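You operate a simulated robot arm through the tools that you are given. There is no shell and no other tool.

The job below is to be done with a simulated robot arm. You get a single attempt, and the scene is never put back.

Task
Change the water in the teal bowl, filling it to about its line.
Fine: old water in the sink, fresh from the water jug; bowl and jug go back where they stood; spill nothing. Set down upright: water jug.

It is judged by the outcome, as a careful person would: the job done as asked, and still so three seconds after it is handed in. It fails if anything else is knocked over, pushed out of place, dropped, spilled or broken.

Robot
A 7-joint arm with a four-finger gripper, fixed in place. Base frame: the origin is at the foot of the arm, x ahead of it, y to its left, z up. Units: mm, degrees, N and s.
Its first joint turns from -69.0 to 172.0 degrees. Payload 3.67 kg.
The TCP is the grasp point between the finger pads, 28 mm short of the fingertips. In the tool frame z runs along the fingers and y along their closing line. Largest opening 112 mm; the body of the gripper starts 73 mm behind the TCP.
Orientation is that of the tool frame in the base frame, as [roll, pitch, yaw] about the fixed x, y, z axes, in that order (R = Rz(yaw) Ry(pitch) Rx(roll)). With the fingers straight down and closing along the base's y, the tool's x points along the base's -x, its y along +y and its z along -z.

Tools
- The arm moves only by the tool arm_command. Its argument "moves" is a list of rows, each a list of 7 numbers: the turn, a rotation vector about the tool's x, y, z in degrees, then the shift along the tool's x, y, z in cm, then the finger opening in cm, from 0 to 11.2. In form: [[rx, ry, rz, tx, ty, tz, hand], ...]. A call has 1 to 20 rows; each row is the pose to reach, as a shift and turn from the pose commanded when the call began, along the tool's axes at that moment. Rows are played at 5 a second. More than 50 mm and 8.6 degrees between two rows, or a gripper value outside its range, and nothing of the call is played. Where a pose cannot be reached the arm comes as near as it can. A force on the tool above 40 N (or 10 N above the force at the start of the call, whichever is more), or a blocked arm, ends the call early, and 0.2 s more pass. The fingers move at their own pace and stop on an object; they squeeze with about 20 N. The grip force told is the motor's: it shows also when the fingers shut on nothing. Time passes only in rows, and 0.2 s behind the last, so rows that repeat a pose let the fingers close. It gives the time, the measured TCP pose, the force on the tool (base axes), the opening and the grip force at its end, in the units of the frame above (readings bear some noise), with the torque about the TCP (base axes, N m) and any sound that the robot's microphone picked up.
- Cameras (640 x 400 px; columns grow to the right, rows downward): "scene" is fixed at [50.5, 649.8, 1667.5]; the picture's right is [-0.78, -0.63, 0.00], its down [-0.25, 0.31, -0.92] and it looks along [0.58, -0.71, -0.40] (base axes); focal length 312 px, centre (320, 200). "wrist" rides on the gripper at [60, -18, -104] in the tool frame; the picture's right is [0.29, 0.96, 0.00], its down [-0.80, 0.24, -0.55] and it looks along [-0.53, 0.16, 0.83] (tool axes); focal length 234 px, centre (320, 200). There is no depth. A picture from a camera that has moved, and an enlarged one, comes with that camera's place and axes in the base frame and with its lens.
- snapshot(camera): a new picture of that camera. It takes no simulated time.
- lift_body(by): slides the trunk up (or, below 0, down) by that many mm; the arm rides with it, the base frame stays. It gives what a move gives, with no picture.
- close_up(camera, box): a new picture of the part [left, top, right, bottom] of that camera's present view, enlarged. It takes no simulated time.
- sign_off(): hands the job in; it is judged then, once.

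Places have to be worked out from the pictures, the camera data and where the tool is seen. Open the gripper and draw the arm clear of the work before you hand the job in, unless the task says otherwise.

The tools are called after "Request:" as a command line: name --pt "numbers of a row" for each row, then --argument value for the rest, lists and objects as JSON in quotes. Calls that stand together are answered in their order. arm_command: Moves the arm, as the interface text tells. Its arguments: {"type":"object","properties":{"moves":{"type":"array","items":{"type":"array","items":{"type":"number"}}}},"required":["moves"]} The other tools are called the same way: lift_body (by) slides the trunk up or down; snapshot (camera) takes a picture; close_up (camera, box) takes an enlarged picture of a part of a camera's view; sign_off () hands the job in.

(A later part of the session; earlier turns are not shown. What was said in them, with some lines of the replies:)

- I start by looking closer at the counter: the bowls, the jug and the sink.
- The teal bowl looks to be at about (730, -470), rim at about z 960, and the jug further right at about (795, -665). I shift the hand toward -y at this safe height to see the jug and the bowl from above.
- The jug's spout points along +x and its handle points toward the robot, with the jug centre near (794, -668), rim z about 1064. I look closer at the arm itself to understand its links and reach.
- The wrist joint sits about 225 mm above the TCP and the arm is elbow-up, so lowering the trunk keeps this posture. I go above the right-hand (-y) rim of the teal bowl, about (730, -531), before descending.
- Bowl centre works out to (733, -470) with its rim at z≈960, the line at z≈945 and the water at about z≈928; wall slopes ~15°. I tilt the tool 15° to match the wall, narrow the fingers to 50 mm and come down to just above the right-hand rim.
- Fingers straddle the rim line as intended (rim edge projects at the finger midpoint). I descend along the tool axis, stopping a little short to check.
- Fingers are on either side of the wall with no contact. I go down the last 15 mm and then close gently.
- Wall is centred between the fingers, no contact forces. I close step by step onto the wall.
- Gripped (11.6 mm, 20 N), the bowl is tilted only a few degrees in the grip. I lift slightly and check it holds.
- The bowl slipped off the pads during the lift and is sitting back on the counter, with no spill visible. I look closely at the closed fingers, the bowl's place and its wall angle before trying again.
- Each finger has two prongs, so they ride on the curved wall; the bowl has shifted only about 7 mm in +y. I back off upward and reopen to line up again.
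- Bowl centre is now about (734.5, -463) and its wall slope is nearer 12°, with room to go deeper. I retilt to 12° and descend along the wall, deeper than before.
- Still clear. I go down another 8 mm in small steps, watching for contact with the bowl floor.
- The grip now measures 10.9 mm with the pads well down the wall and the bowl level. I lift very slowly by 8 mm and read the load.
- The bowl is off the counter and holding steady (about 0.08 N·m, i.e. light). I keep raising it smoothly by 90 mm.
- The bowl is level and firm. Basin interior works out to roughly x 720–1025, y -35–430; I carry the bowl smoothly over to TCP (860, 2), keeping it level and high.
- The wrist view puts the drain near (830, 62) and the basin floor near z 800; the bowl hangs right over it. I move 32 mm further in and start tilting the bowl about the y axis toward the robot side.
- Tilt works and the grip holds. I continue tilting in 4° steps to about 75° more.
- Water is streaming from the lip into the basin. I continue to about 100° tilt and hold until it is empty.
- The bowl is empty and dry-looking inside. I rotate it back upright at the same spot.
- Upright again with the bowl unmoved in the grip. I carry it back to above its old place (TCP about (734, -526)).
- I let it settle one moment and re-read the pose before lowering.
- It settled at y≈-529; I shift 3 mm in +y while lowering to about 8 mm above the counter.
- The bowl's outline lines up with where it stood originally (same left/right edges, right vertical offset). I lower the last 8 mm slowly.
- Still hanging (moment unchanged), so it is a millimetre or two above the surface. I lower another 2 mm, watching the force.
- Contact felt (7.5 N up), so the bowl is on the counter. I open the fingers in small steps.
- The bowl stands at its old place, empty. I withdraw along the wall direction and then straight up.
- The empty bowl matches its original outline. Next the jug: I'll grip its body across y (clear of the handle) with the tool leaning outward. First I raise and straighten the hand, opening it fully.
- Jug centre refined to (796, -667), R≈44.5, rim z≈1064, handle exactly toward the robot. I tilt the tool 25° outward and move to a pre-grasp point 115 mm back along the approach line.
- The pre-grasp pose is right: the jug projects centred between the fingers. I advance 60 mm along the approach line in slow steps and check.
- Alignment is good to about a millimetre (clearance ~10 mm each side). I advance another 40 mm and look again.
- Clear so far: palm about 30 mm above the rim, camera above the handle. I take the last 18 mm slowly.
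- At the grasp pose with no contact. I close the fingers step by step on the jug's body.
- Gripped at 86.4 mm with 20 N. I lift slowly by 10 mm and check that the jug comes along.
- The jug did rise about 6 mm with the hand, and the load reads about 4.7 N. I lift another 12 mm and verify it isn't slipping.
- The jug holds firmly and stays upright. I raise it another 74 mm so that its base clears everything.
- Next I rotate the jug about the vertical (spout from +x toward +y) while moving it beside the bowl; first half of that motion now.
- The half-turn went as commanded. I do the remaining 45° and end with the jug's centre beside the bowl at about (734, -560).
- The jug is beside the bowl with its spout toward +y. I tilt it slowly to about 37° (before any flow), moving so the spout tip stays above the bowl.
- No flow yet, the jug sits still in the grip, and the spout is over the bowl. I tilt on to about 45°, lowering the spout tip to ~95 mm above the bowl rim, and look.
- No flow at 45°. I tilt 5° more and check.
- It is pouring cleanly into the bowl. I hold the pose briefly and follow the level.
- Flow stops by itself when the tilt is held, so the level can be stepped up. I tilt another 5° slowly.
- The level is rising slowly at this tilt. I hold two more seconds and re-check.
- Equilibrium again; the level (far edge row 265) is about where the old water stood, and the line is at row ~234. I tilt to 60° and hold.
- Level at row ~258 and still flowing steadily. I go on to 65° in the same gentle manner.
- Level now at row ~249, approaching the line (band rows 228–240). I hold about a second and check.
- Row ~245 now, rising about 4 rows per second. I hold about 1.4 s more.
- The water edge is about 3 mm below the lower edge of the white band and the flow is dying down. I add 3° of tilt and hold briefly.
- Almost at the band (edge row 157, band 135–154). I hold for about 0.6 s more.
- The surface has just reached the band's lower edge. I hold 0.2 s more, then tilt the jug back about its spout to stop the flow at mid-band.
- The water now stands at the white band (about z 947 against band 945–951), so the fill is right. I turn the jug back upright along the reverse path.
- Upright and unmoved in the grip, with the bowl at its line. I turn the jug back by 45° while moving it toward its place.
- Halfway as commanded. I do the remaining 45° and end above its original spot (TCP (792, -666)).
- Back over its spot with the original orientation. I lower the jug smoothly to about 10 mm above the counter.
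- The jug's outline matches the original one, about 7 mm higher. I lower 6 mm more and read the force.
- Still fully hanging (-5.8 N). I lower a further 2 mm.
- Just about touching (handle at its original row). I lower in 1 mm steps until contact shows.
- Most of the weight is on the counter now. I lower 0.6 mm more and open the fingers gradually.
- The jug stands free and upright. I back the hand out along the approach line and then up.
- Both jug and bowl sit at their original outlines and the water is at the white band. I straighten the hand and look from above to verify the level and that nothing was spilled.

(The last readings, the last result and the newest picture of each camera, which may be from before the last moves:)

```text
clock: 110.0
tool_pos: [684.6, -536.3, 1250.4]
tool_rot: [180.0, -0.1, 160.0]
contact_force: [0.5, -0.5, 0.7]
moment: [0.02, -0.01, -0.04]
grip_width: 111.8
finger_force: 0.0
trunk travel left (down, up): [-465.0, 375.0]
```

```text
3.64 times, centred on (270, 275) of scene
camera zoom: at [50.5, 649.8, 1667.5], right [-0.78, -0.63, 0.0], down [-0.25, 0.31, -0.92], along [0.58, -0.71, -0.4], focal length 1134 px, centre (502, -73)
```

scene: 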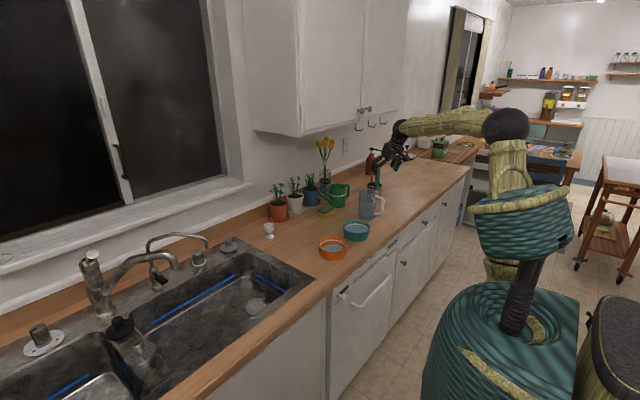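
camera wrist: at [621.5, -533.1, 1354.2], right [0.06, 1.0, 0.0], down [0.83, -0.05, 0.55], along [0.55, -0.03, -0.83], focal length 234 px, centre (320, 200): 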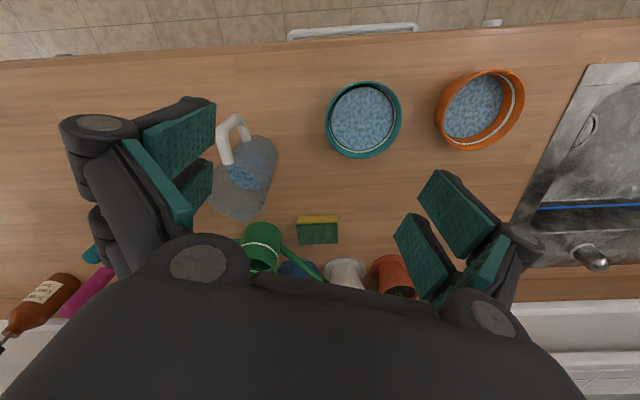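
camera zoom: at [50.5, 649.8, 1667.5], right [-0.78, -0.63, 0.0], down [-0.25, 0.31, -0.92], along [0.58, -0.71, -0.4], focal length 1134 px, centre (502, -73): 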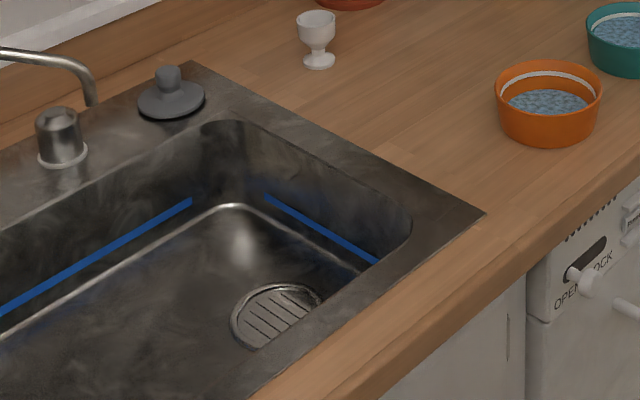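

From above, the water disc sits level with the white band (about z 947.6 against the band's centre ~948), the counter is dry and the other items are untouched. I draw the arm up and back toward its starting position.

Request:
arm_command --pt "0 0 -4 3 2 -1 11.2" --pt "0 0 -8 6 4 -2 11.2" --pt "0 0 -12 9 5.5 -3 11.2" --pt "0 0 -16 11.5 7 -4 11.2" --pt "0 0 -20 12.5 7.5 -5 11.2" --pt "0 0 -20 12.5 7.5 -5 11.2"

Request:
lift_body --by 60

Request:
snapshot --camera "scene"

Request:
snapshot --camera "wrist"

```text
clock: 111.4
tool_pos: [596.8, -420.8, 1300.4]
tool_rot: [180.0, -0.1, 179.9]
contact_force: [0.2, -0.2, -0.8]
moment: [0.06, -0.02, -0.02]
grip_width: 112.2
finger_force: 0.1
trunk travel left (down, up): [-465.0, 375.0]
```

```text
clock: 112.4
tool_pos: [596.8, -421.1, 1360.2]
tool_rot: [180.0, 0.0, -180.0]
contact_force: [0.3, 1.1, 0.1]
moment: [0.01, 0.0, -0.01]
grip_width: 111.7
finger_force: 0.1
trunk travel left (down, up): [-525.0, 315.0]
```

```text
taken
```

scene: 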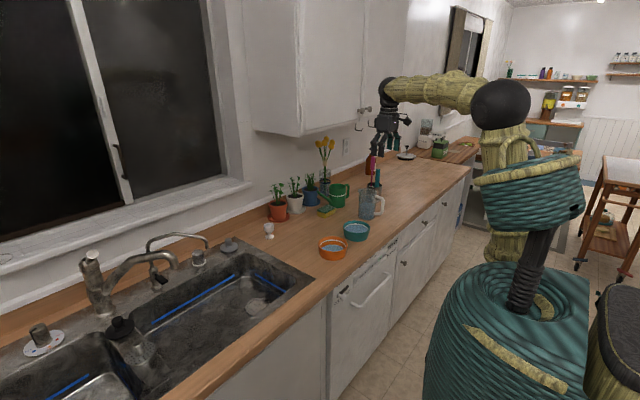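

```text
taken
camera wrist: at [535.1, -438.3, 1463.3], right [-0.29, 0.96, 0.0], down [0.8, 0.24, 0.55], along [0.53, 0.16, -0.83], focal length 234 px, centre (320, 200)
```

wrist: 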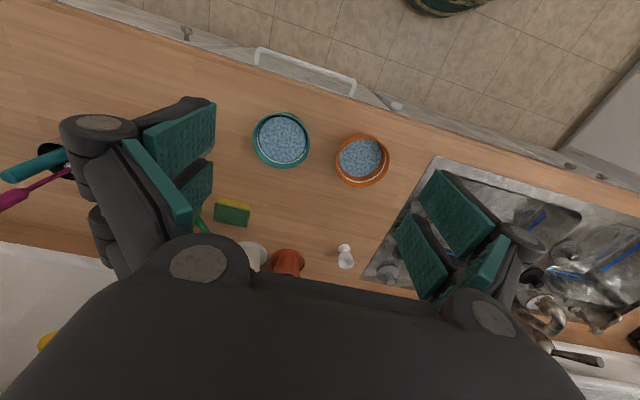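

The pictures show the teal bowl filled to its line at its old place, the jug upright at its old place, a dry counter and the arm clear with the gripper open. I hand the job in.

Request:
sign_off

```text
The job is handed in.
```

The teal bowl's old water is in the sink, and the bowl now holds fresh water from the jug, filled to about its white line. The surface measures within about a millimetre of the line's centre.

- **Positions:** The bowl and the jug are back where they stood, within about 2 mm as seen from the room camera. The jug is upright.
- **Spills:** The last pictures show a dry counter and nothing else moved.
- **A slip:** On the first attempt to lift the bowl it slid out of the fingers onto the counter and shifted about 7 mm. No water came out, and I set it back on its original spot afterwards.
- **Arm:** The gripper is open and the arm is drawn up clear of the counter.
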